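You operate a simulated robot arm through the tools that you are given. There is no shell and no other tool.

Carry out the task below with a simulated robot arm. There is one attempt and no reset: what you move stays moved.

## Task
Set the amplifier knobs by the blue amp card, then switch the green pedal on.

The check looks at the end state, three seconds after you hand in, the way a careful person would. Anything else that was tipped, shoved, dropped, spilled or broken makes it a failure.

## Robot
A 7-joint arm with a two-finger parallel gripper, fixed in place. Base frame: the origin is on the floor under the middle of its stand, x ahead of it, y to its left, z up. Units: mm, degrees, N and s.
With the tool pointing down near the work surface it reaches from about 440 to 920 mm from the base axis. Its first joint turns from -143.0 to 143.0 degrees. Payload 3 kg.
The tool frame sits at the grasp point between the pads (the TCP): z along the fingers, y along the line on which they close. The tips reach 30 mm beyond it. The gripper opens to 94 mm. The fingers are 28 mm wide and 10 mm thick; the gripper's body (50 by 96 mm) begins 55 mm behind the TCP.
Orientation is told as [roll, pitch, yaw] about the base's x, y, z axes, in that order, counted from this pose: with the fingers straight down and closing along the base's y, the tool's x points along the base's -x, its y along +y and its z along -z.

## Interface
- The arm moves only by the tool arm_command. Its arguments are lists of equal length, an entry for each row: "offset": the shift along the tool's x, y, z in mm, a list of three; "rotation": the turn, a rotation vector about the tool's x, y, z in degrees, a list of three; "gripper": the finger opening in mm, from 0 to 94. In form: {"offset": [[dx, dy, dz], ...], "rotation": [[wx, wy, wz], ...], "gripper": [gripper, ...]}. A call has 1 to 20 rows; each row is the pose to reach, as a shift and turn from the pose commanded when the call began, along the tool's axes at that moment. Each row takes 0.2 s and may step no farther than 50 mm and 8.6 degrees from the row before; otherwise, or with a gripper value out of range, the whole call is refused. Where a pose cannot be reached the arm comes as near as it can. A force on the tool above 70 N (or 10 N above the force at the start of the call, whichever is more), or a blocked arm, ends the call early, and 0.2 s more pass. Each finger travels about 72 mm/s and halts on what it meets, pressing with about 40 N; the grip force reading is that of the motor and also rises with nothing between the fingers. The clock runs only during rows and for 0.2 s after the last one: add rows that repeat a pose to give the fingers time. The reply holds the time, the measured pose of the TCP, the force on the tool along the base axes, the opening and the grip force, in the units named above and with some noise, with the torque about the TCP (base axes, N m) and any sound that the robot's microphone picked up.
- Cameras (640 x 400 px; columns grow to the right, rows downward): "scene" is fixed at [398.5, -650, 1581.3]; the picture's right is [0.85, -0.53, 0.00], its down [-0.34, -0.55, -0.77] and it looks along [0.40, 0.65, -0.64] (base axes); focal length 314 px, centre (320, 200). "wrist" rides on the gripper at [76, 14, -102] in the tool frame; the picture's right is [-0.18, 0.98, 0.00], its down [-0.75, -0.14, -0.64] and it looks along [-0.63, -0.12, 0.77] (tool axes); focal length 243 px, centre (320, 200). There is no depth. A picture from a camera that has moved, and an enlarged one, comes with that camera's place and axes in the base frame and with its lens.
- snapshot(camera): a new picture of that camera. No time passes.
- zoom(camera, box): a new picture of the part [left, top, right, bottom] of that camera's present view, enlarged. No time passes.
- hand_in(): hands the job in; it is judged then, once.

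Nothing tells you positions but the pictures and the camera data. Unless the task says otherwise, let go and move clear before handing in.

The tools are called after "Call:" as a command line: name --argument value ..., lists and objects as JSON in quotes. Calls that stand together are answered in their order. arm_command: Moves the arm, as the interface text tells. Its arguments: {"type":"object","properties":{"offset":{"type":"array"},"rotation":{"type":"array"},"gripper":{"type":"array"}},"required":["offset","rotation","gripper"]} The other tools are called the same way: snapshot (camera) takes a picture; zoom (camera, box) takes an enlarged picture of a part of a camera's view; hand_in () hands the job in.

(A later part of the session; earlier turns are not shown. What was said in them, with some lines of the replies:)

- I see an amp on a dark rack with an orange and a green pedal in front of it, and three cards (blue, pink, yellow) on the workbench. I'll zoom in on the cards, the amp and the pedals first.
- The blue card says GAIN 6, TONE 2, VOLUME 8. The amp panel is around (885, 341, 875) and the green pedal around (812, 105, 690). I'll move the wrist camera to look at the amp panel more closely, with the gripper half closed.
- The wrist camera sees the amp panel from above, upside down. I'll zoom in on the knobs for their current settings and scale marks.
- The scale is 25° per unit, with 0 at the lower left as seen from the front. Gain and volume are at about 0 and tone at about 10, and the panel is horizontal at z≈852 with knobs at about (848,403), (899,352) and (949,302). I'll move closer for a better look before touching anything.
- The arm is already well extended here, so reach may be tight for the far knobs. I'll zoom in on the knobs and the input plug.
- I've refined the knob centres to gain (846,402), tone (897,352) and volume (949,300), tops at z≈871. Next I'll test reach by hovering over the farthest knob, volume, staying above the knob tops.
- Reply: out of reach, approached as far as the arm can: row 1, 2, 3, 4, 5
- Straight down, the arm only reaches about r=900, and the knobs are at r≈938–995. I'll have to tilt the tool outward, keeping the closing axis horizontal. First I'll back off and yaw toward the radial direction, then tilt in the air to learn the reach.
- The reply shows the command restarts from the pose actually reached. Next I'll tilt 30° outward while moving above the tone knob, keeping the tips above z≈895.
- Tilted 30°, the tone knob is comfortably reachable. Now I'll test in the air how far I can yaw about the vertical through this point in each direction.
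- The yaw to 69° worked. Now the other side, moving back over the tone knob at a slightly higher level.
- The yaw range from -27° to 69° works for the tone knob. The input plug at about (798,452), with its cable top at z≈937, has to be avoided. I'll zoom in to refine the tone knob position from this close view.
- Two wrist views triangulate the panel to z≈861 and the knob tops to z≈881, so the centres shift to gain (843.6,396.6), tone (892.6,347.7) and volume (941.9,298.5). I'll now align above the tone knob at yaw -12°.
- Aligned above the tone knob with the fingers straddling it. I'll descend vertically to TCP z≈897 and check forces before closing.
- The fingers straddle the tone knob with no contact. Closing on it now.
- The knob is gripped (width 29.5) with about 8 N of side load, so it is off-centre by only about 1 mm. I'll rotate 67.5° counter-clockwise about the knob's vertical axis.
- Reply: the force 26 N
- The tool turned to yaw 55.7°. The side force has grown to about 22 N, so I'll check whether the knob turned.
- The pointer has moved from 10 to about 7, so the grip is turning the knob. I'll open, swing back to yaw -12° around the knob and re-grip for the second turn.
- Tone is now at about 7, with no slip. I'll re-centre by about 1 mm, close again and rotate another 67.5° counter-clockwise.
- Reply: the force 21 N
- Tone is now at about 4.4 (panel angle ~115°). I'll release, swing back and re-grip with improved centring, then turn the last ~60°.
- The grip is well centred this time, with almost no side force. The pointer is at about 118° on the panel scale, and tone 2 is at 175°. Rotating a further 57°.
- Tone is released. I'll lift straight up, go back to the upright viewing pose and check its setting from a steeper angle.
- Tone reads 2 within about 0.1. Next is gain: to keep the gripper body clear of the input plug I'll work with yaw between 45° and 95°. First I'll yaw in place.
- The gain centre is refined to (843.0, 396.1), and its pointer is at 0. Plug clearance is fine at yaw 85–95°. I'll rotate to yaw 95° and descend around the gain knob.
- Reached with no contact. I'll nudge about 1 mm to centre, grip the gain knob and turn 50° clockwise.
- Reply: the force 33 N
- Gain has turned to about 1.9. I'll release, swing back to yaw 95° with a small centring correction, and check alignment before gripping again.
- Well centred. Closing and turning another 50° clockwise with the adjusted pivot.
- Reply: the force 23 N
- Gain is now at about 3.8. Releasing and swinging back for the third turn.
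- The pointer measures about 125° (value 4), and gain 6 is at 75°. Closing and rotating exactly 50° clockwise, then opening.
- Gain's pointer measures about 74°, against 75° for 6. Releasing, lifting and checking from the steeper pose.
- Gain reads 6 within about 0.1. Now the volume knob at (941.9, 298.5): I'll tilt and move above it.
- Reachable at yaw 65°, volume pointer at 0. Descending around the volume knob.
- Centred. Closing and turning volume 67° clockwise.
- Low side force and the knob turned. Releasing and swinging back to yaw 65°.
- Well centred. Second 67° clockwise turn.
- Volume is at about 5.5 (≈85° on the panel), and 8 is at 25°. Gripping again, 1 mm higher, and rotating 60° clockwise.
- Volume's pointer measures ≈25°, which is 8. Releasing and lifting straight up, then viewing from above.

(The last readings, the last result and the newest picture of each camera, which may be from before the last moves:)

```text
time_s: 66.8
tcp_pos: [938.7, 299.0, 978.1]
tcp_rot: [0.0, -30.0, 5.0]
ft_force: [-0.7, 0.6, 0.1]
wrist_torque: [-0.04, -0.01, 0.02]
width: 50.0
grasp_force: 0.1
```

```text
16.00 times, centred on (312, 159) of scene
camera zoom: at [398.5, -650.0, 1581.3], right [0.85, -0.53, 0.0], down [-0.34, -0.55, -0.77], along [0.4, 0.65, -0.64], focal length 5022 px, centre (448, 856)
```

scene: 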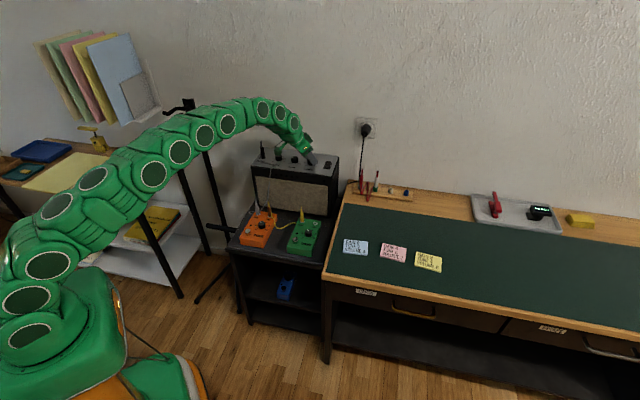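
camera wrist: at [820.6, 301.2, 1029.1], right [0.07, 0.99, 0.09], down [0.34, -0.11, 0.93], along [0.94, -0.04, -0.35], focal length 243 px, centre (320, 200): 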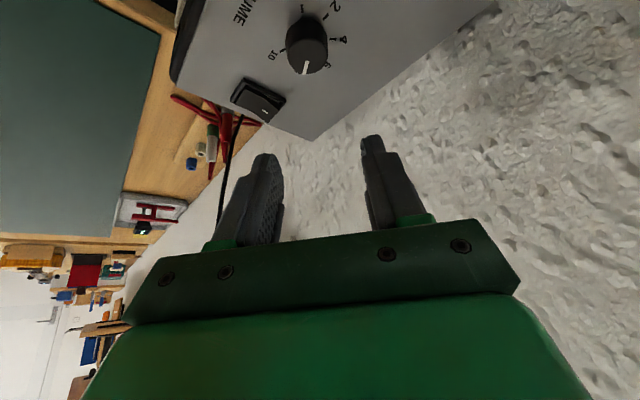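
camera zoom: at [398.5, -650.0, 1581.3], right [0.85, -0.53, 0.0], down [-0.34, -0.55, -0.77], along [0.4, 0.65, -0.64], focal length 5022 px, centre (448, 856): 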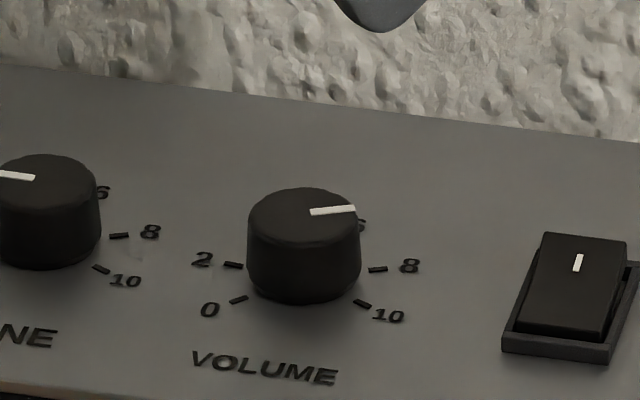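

All three pointers read close to target (gain ≈6.1, tone ≈1.9, volume ≈8). I'll pull back to the upright pose with the fingers wide open for a precise check of all three.

Call:
arm_command --offset '[[14, 0, -9.4], [28, 0, -18.8], [42, 0, -28.2], [56, 0, -37.6], [70, 0, -47], [84, -0.2, -56.5], [84, -0.2, -56.5]]' --rotation '[[0, 5, 0], [0, 10, 0], [0, 15, 0], [0, 20, 0], [0, 25, 0], [0, 30, 0], [0, 30, 0]]' --gripper '[50, 55, 65, 75, 85, 94, 94]'

Call:
arm_command --offset '[[0, 0, 0], [0, 0, 0], [0, 0, 0], [0, 0, 0], [0, 0, 0], [0, 0, 0]]' --rotation '[[0, 0, -8], [0, 0, -16], [0, 0, -24], [0, 0, -32], [0, 0, -40], [0, 0, -40]]' --gripper '[94, 94, 94, 94, 94, 94]'

Call:
snapshot --camera "wrist"

Call:
zoom --camera "wrist" --box '[250, 165, 314, 205]'

Call:
zoom --camera "wrist" --box '[304, 160, 368, 200]'

```text
time_s: 68.4
tcp_pos: [837.5, 288.8, 985.4]
tcp_rot: [0.1, 0.0, 5.0]
ft_force: [1.2, 0.1, -0.6]
wrist_torque: [0.0, 0.02, 0.01]
width: 94.1
grasp_force: 0.1
```

```text
time_s: 69.8
tcp_pos: [839.2, 289.7, 983.9]
tcp_rot: [0.0, 0.0, 45.1]
ft_force: [-0.3, 1.2, 0.7]
wrist_torque: [0.01, -0.05, -0.06]
width: 93.6
grasp_force: 0.0
```

```text
taken
camera wrist: at [773.4, 244.2, 1086.7], right [-0.57, 0.82, 0.0], down [0.63, 0.43, 0.64], along [0.53, 0.36, -0.77], focal length 243 px, centre (320, 200)
```

wrist: 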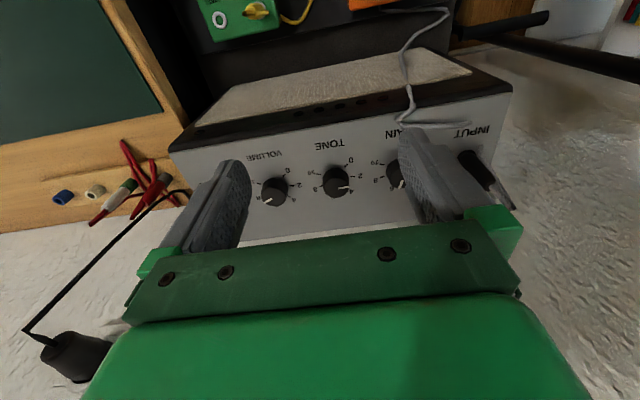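

```text
10.00 times, centred on (282, 185) of wrist
camera zoom: at [773.4, 244.2, 1086.7], right [-0.57, 0.82, 0.0], down [0.63, 0.43, 0.64], along [0.53, 0.36, -0.77], focal length 2426 px, centre (700, 350)
```

zoom: 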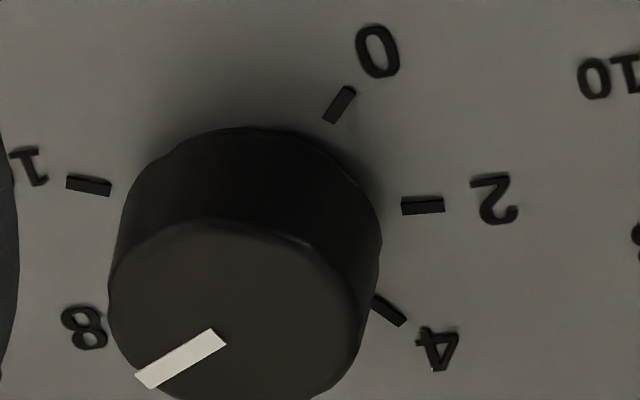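

```text
10.00 times, centred on (336, 180) of wrist
camera zoom: at [773.4, 244.2, 1086.7], right [-0.57, 0.82, 0.0], down [0.63, 0.43, 0.64], along [0.53, 0.36, -0.77], focal length 2426 px, centre (160, 400)
```

zoom: 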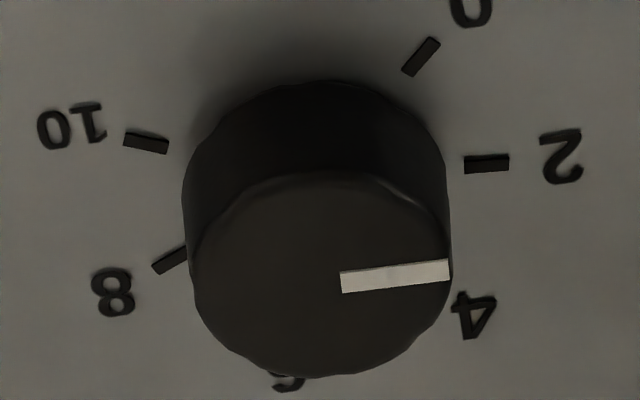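

Precise check: tone ≈1.9, volume ≈8.1, gain ≈6.1, all good. Now the green pedal: moving back to a viewing pose over it, with its footswitch near (750, 100, 695).

Call:
arm_command --offset '[[37, -9, 5], [75, -18, 15], [112, -27, 28], [149, -37, 45], [186, -46, 62], [223, -55, 82], [261, -64, 100], [261, -64, 100]]' --rotation '[[0, 0, 0], [0, 0, 0], [0, 0, 0], [0, 0, 0], [0, 0, 0], [0, 0, 0], [0, 0, 0], [0, 0, 0]]' --gripper '[94, 94, 94, 94, 94, 94, 94, 94]'

Call:
snapshot --camera "wrist"

Call:
snapshot --camera "scene"

```text
time_s: 71.6
tcp_pos: [698.3, 59.4, 885.1]
tcp_rot: [-0.1, 0.0, 45.0]
ft_force: [-0.1, 0.2, 0.4]
wrist_torque: [0.0, -0.03, 0.0]
width: 93.9
grasp_force: 0.1
```

```text
taken
camera wrist: at [633.5, 15.2, 988.2], right [-0.56, 0.83, 0.0], down [0.63, 0.43, 0.64], along [0.53, 0.36, -0.77], focal length 243 px, centre (320, 200)
```

wrist: 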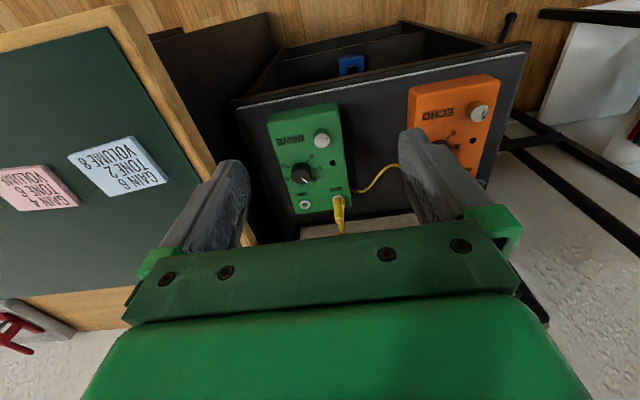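

```text
taken
```

scene: 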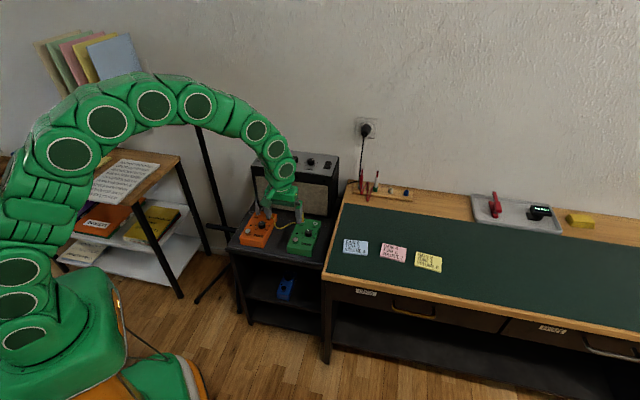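

Call:
zoom --camera "wrist" --box '[256, 90, 368, 220]'

Call:
zoom --camera "wrist" --box '[296, 110, 360, 150]'

Call:
zoom --camera "scene" --box '[272, 195, 352, 265]'

```text
3.08 times, centred on (312, 155) of wrist
camera zoom: at [633.5, 15.2, 988.2], right [-0.56, 0.83, 0.0], down [0.63, 0.43, 0.64], along [0.53, 0.36, -0.77], focal length 746 px, centre (345, 338)
```

zoom: 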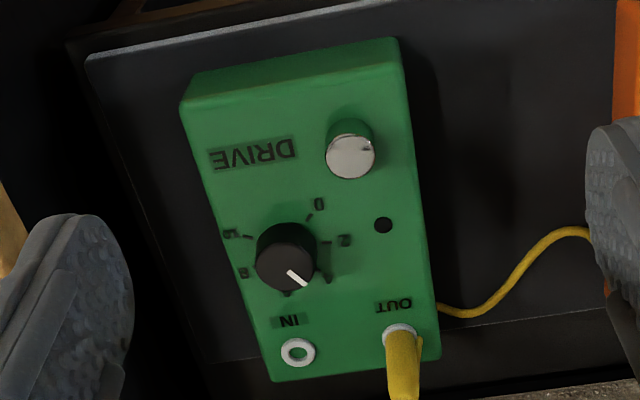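

```text
10.00 times, centred on (328, 130) of wrist
camera zoom: at [633.5, 15.2, 988.2], right [-0.56, 0.83, 0.0], down [0.63, 0.43, 0.64], along [0.53, 0.36, -0.77], focal length 2426 px, centre (240, 900)
```

zoom: 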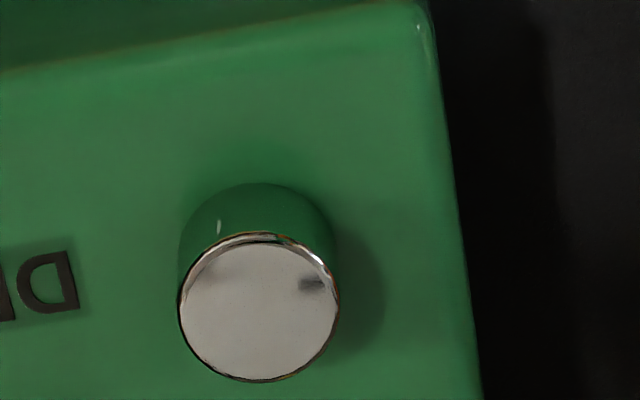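

```text
5.71 times, centred on (312, 230) of scene
camera zoom: at [398.5, -650.0, 1581.3], right [0.85, -0.53, 0.0], down [-0.34, -0.55, -0.77], along [0.4, 0.65, -0.64], focal length 1794 px, centre (366, 29)
```

zoom: 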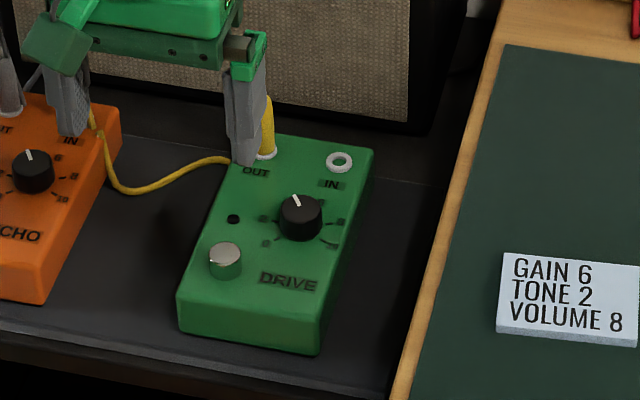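

The footswitch top is at about (751, 99, 693), and the pedal LED is dark. I'll close the fingers and move to a hover just above the switch.

Call:
arm_command --offset '[[-10, -2, 10], [-20, -4, 25], [-35, -6, 50], [-50, -8, 80], [-65.3, -9.3, 110], [-65.3, -9.3, 110], [-65.3, -9.3, 110]]' --rotation '[[0, 0, 0], [0, 0, 0], [0, 0, 0], [0, 0, 0], [0, 0, 0], [0, 0, 0], [0, 0, 0]]' --gripper '[60, 30, 0, 0, 0, 0, 0]'

Call:
snapshot --camera "wrist"

Call:
zoom --camera "scene" --box '[252, 180, 348, 250]'

```text
time_s: 73.2
tcp_pos: [753.2, 101.5, 774.1]
tcp_rot: [0.0, 0.0, 45.0]
ft_force: [0.6, -0.1, -0.4]
wrist_torque: [0.0, 0.02, 0.01]
width: 0.0
grasp_force: 32.6
```

```text
taken
camera wrist: at [688.4, 55.6, 877.3], right [-0.56, 0.83, 0.0], down [0.63, 0.43, 0.64], along [0.53, 0.36, -0.77], focal length 243 px, centre (320, 200)
```

wrist: 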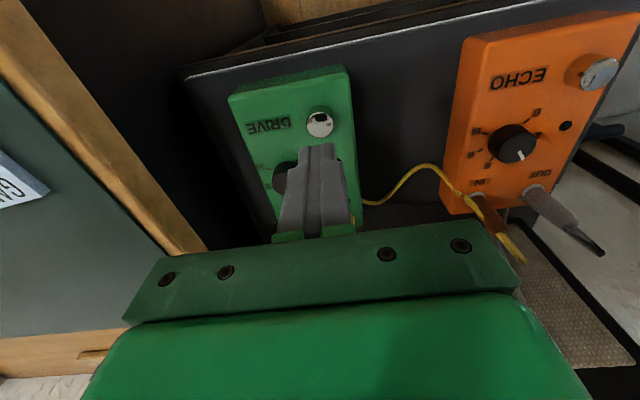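

```text
5.71 times, centred on (300, 215) of scene
camera zoom: at [398.5, -650.0, 1581.3], right [0.85, -0.53, 0.0], down [-0.34, -0.55, -0.77], along [0.4, 0.65, -0.64], focal length 1794 px, centre (434, 114)
```

zoom: 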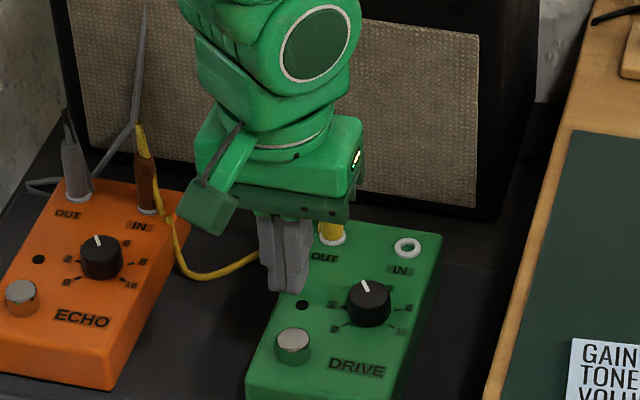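

Call:
zoom --camera "wrist" --box '[280, 90, 360, 150]'

Call:
zoom --camera "scene" --box '[280, 215, 328, 245]'

```text
6.67 times, centred on (320, 120) of wrist
camera zoom: at [688.4, 55.6, 877.3], right [-0.56, 0.83, 0.0], down [0.63, 0.43, 0.64], along [0.53, 0.36, -0.77], focal length 1618 px, centre (320, 733)
```

zoom: 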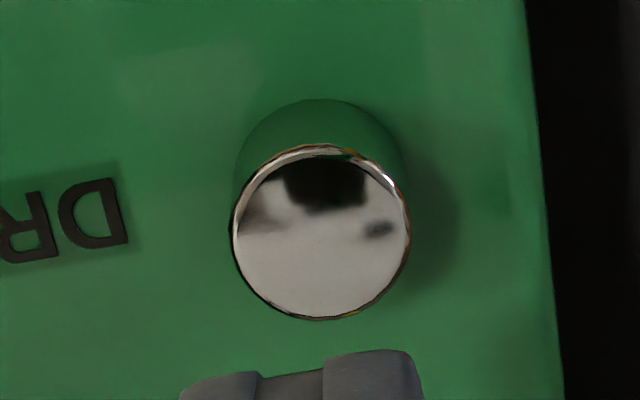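

```text
13.33 times, centred on (304, 230) of scene
camera zoom: at [398.5, -650.0, 1581.3], right [0.85, -0.53, 0.0], down [-0.34, -0.55, -0.77], along [0.4, 0.65, -0.64], focal length 4185 px, centre (533, -200)
```

zoom: 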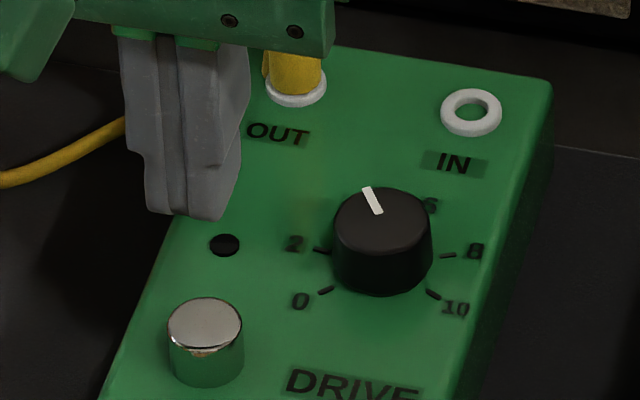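

The closed fingers are within 2 mm of the switch axis. I'll correct by that amount and descend to just above it.

Call:
arm_command --offset '[[1.8, -0.9, 15], [1.8, -0.9, 30], [1.8, -0.9, 43], [1.8, -0.9, 43]]' --rotation '[[0, 0, 0], [0, 0, 0], [0, 0, 0], [0, 0, 0]]' --gripper '[0, 0, 0, 0]'

Call:
snapshot --camera "wrist"

Call:
zoom --camera "scene" --box '[276, 210, 332, 245]'

```text
time_s: 74.2
tcp_pos: [751.5, 97.7, 731.5]
tcp_rot: [0.0, 0.1, 45.0]
ft_force: [0.2, -0.2, -0.1]
wrist_torque: [-0.01, -0.01, 0.02]
width: 0.0
grasp_force: 33.4
```

```text
taken
camera wrist: at [686.5, 52.3, 834.0], right [-0.56, 0.83, 0.0], down [0.63, 0.43, 0.64], along [0.53, 0.36, -0.77], focal length 243 px, centre (320, 200)
```

wrist: 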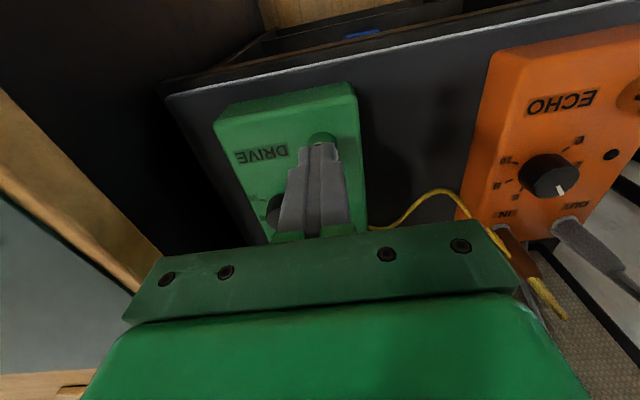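

```text
11.43 times, centred on (304, 228) of scene
camera zoom: at [398.5, -650.0, 1581.3], right [0.85, -0.53, 0.0], down [-0.34, -0.55, -0.77], along [0.4, 0.65, -0.64], focal length 3587 px, centre (503, -114)
```

zoom: 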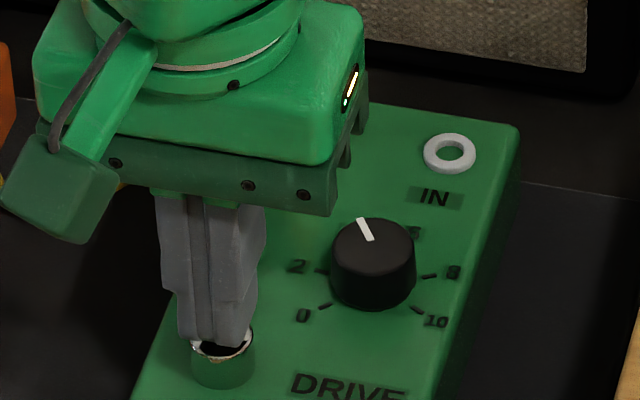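

The fingertips are right over the footswitch. Now I'll press down in small steps and retract.

Call:
arm_command --offset '[[-1.3, 0, 2], [-1.3, 0, 4], [-1.3, 0, 6], [-1.3, 0, 8], [-1.3, 0, 10], [-1.3, 0, 12]]' --rotation '[[0, 0, 0], [0, 0, 0], [0, 0, 0], [0, 0, 0], [0, 0, 0], [0, 0, 0]]' --gripper '[0, 0, 0, 0, 0, 0]'

Call:
snapshot --camera "wrist"

Call:
zoom --camera "scene" --box '[276, 210, 332, 245]'

```text
time_s: 75.6
tcp_pos: [752.0, 98.5, 721.1]
tcp_rot: [0.0, -0.1, 45.0]
ft_force: [-2.2, -0.4, 4.2]
wrist_torque: [0.04, 0.05, 0.01]
width: 0.0
grasp_force: 32.6
heard: click
```

```text
taken
camera wrist: at [687.2, 53.2, 822.0], right [-0.56, 0.83, 0.0], down [0.63, 0.43, 0.64], along [0.53, 0.36, -0.77], focal length 243 px, centre (320, 200)
```

wrist: 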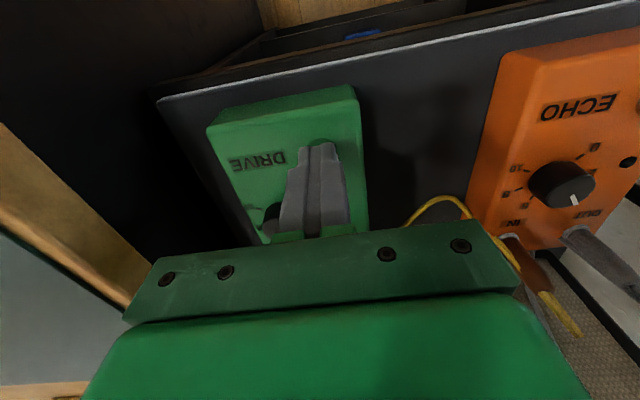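

```text
11.43 times, centred on (304, 228) of scene
camera zoom: at [398.5, -650.0, 1581.3], right [0.85, -0.53, 0.0], down [-0.34, -0.55, -0.77], along [0.4, 0.65, -0.64], focal length 3587 px, centre (503, -114)
```

zoom: 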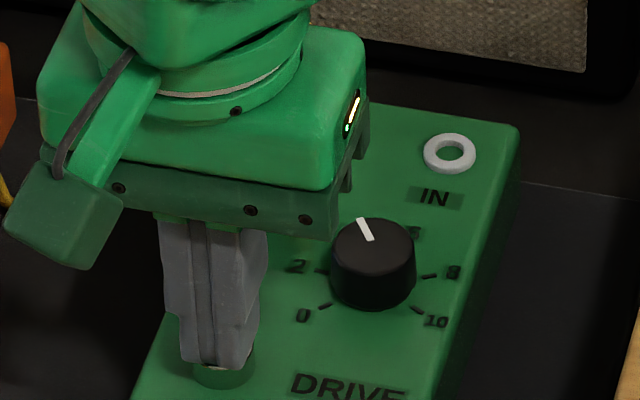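

A click was heard, with only a small force. I'll retract straight up and look at the pedal's LED.

Call:
arm_command --offset '[[0, 0, -10], [0, 0, -30], [0, 0, -70], [20, 0, -110], [45, 0, -150], [45, 0, -150]]' --rotation '[[0, 0, 0], [0, 0, 0], [0, 0, 0], [0, 0, 0], [0, 0, 0], [0, 0, 0]]' --gripper '[0, 0, 0, 0, 0, 0]'

Call:
snapshot --camera "wrist"

Call:
snapshot --camera "scene"

Call:
zoom --camera "scene" --box '[225, 195, 337, 265]'

```text
time_s: 77.0
tcp_pos: [718.3, 69.4, 872.1]
tcp_rot: [0.0, 0.0, 45.1]
ft_force: [0.3, 0.3, -0.5]
wrist_torque: [-0.01, -0.02, 0.0]
width: 0.0
grasp_force: 32.9
```

```text
taken
camera wrist: at [654.6, 22.8, 974.4], right [-0.56, 0.83, 0.0], down [0.63, 0.43, 0.64], along [0.53, 0.36, -0.77], focal length 243 px, centre (320, 200)
```

wrist: 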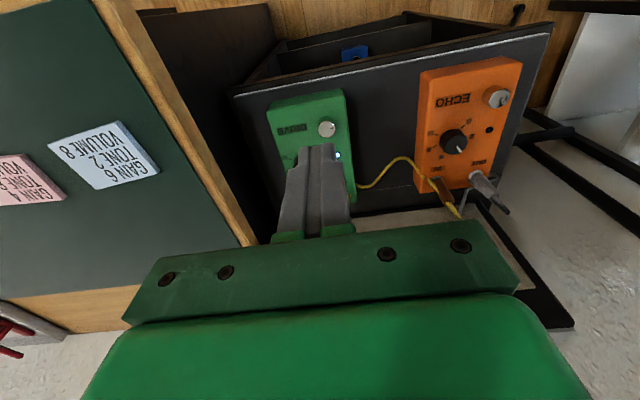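

```text
taken
```

scene: 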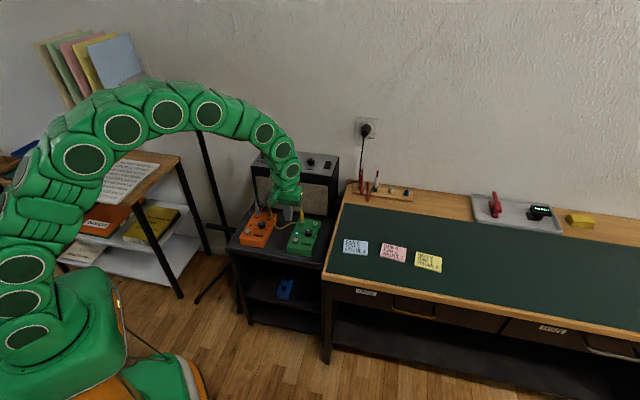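

```text
5.71 times, centred on (281, 230) of scene
camera zoom: at [398.5, -650.0, 1581.3], right [0.85, -0.53, 0.0], down [-0.34, -0.55, -0.77], along [0.4, 0.65, -0.64], focal length 1794 px, centre (543, 29)
```

zoom: 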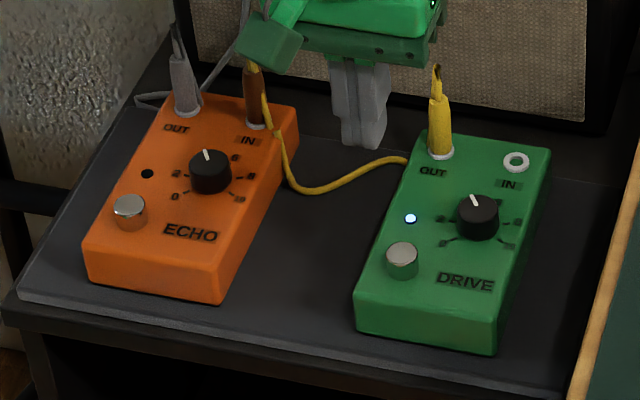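

The green pedal's LED is lit and it hasn't moved. I'll move the arm well clear and do a final check of the amp knobs and the rest of the scene.

Call:
arm_command --offset '[[25, 0, -30], [50, 0, -60], [75, 0, -90], [100, 0, -120], [125, 0, -150], [150, 0, -180], [150, 0, -180]]' --rotation '[[0, 0, 0], [0, 0, 0], [0, 0, 0], [0, 0, 0], [0, 0, 0], [0, 0, 0], [0, 0, 0]]' --gripper '[20, 40, 60, 80, 94, 94, 94]'

Call:
snapshot --camera "scene"

Call:
zoom --camera "scene" --box '[248, 140, 344, 200]'

Call:
snapshot --camera "wrist"

```text
time_s: 78.6
tcp_pos: [615.1, -39.2, 1050.1]
tcp_rot: [0.0, 0.1, 44.9]
ft_force: [-0.8, 0.3, 1.0]
wrist_torque: [0.01, 0.05, -0.01]
width: 94.2
grasp_force: 0.0
```

```text
taken
```

scene: 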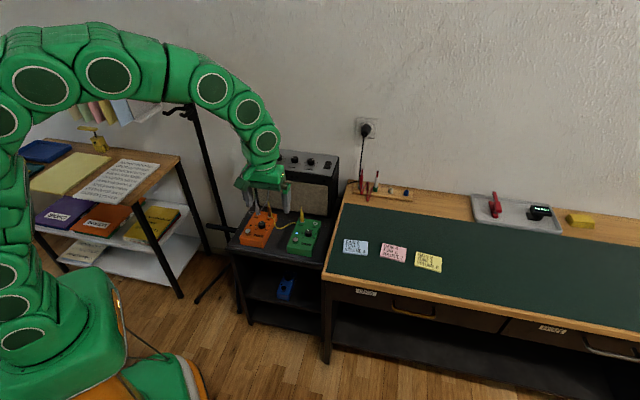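

```text
6.67 times, centred on (296, 170) of scene
camera zoom: at [398.5, -650.0, 1581.3], right [0.85, -0.53, 0.0], down [-0.34, -0.55, -0.77], along [0.4, 0.65, -0.64], focal length 2092 px, centre (480, 400)
```

zoom: 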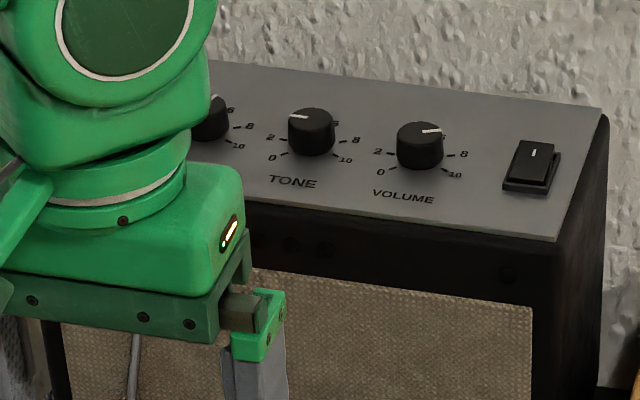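

```text
taken
camera wrist: at [550.4, -83.9, 1152.1], right [-0.56, 0.83, 0.0], down [0.63, 0.43, 0.64], along [0.53, 0.36, -0.77], focal length 243 px, centre (320, 200)
```

wrist: 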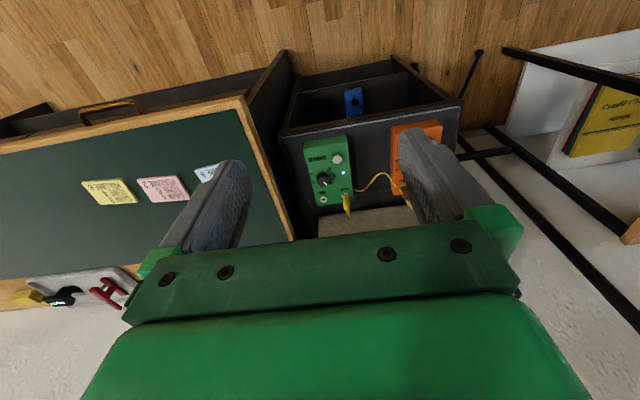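

Gain reads about 6.1, tone 1.9 and volume 8.1 against the blue card's 6, 2 and 8. The green pedal's LED is lit, nothing else has moved, and the arm is clear, so I'm handing in.

Call:
hand_in

```text
The job is handed in.
```

The amp knobs are set to the blue card and the green pedal is on. I have handed the job in but have not seen a verdict.

| Knob | Blue card | Reading from the wrist camera |
|---|---|---|
| Gain | 6 | about 6.1 |
| Tone | 2 | about 1.9 |
| Volume | 8 | about 8.1 |

- **Pedal:** I pressed the green pedal's footswitch once. The microphone picked up a click and the pedal's LED came on.
- **Surroundings:** In the last pictures nothing else looked moved, and the orange pedal's LED was dark when I last checked it. The arm is clear of everything, with the gripper open.
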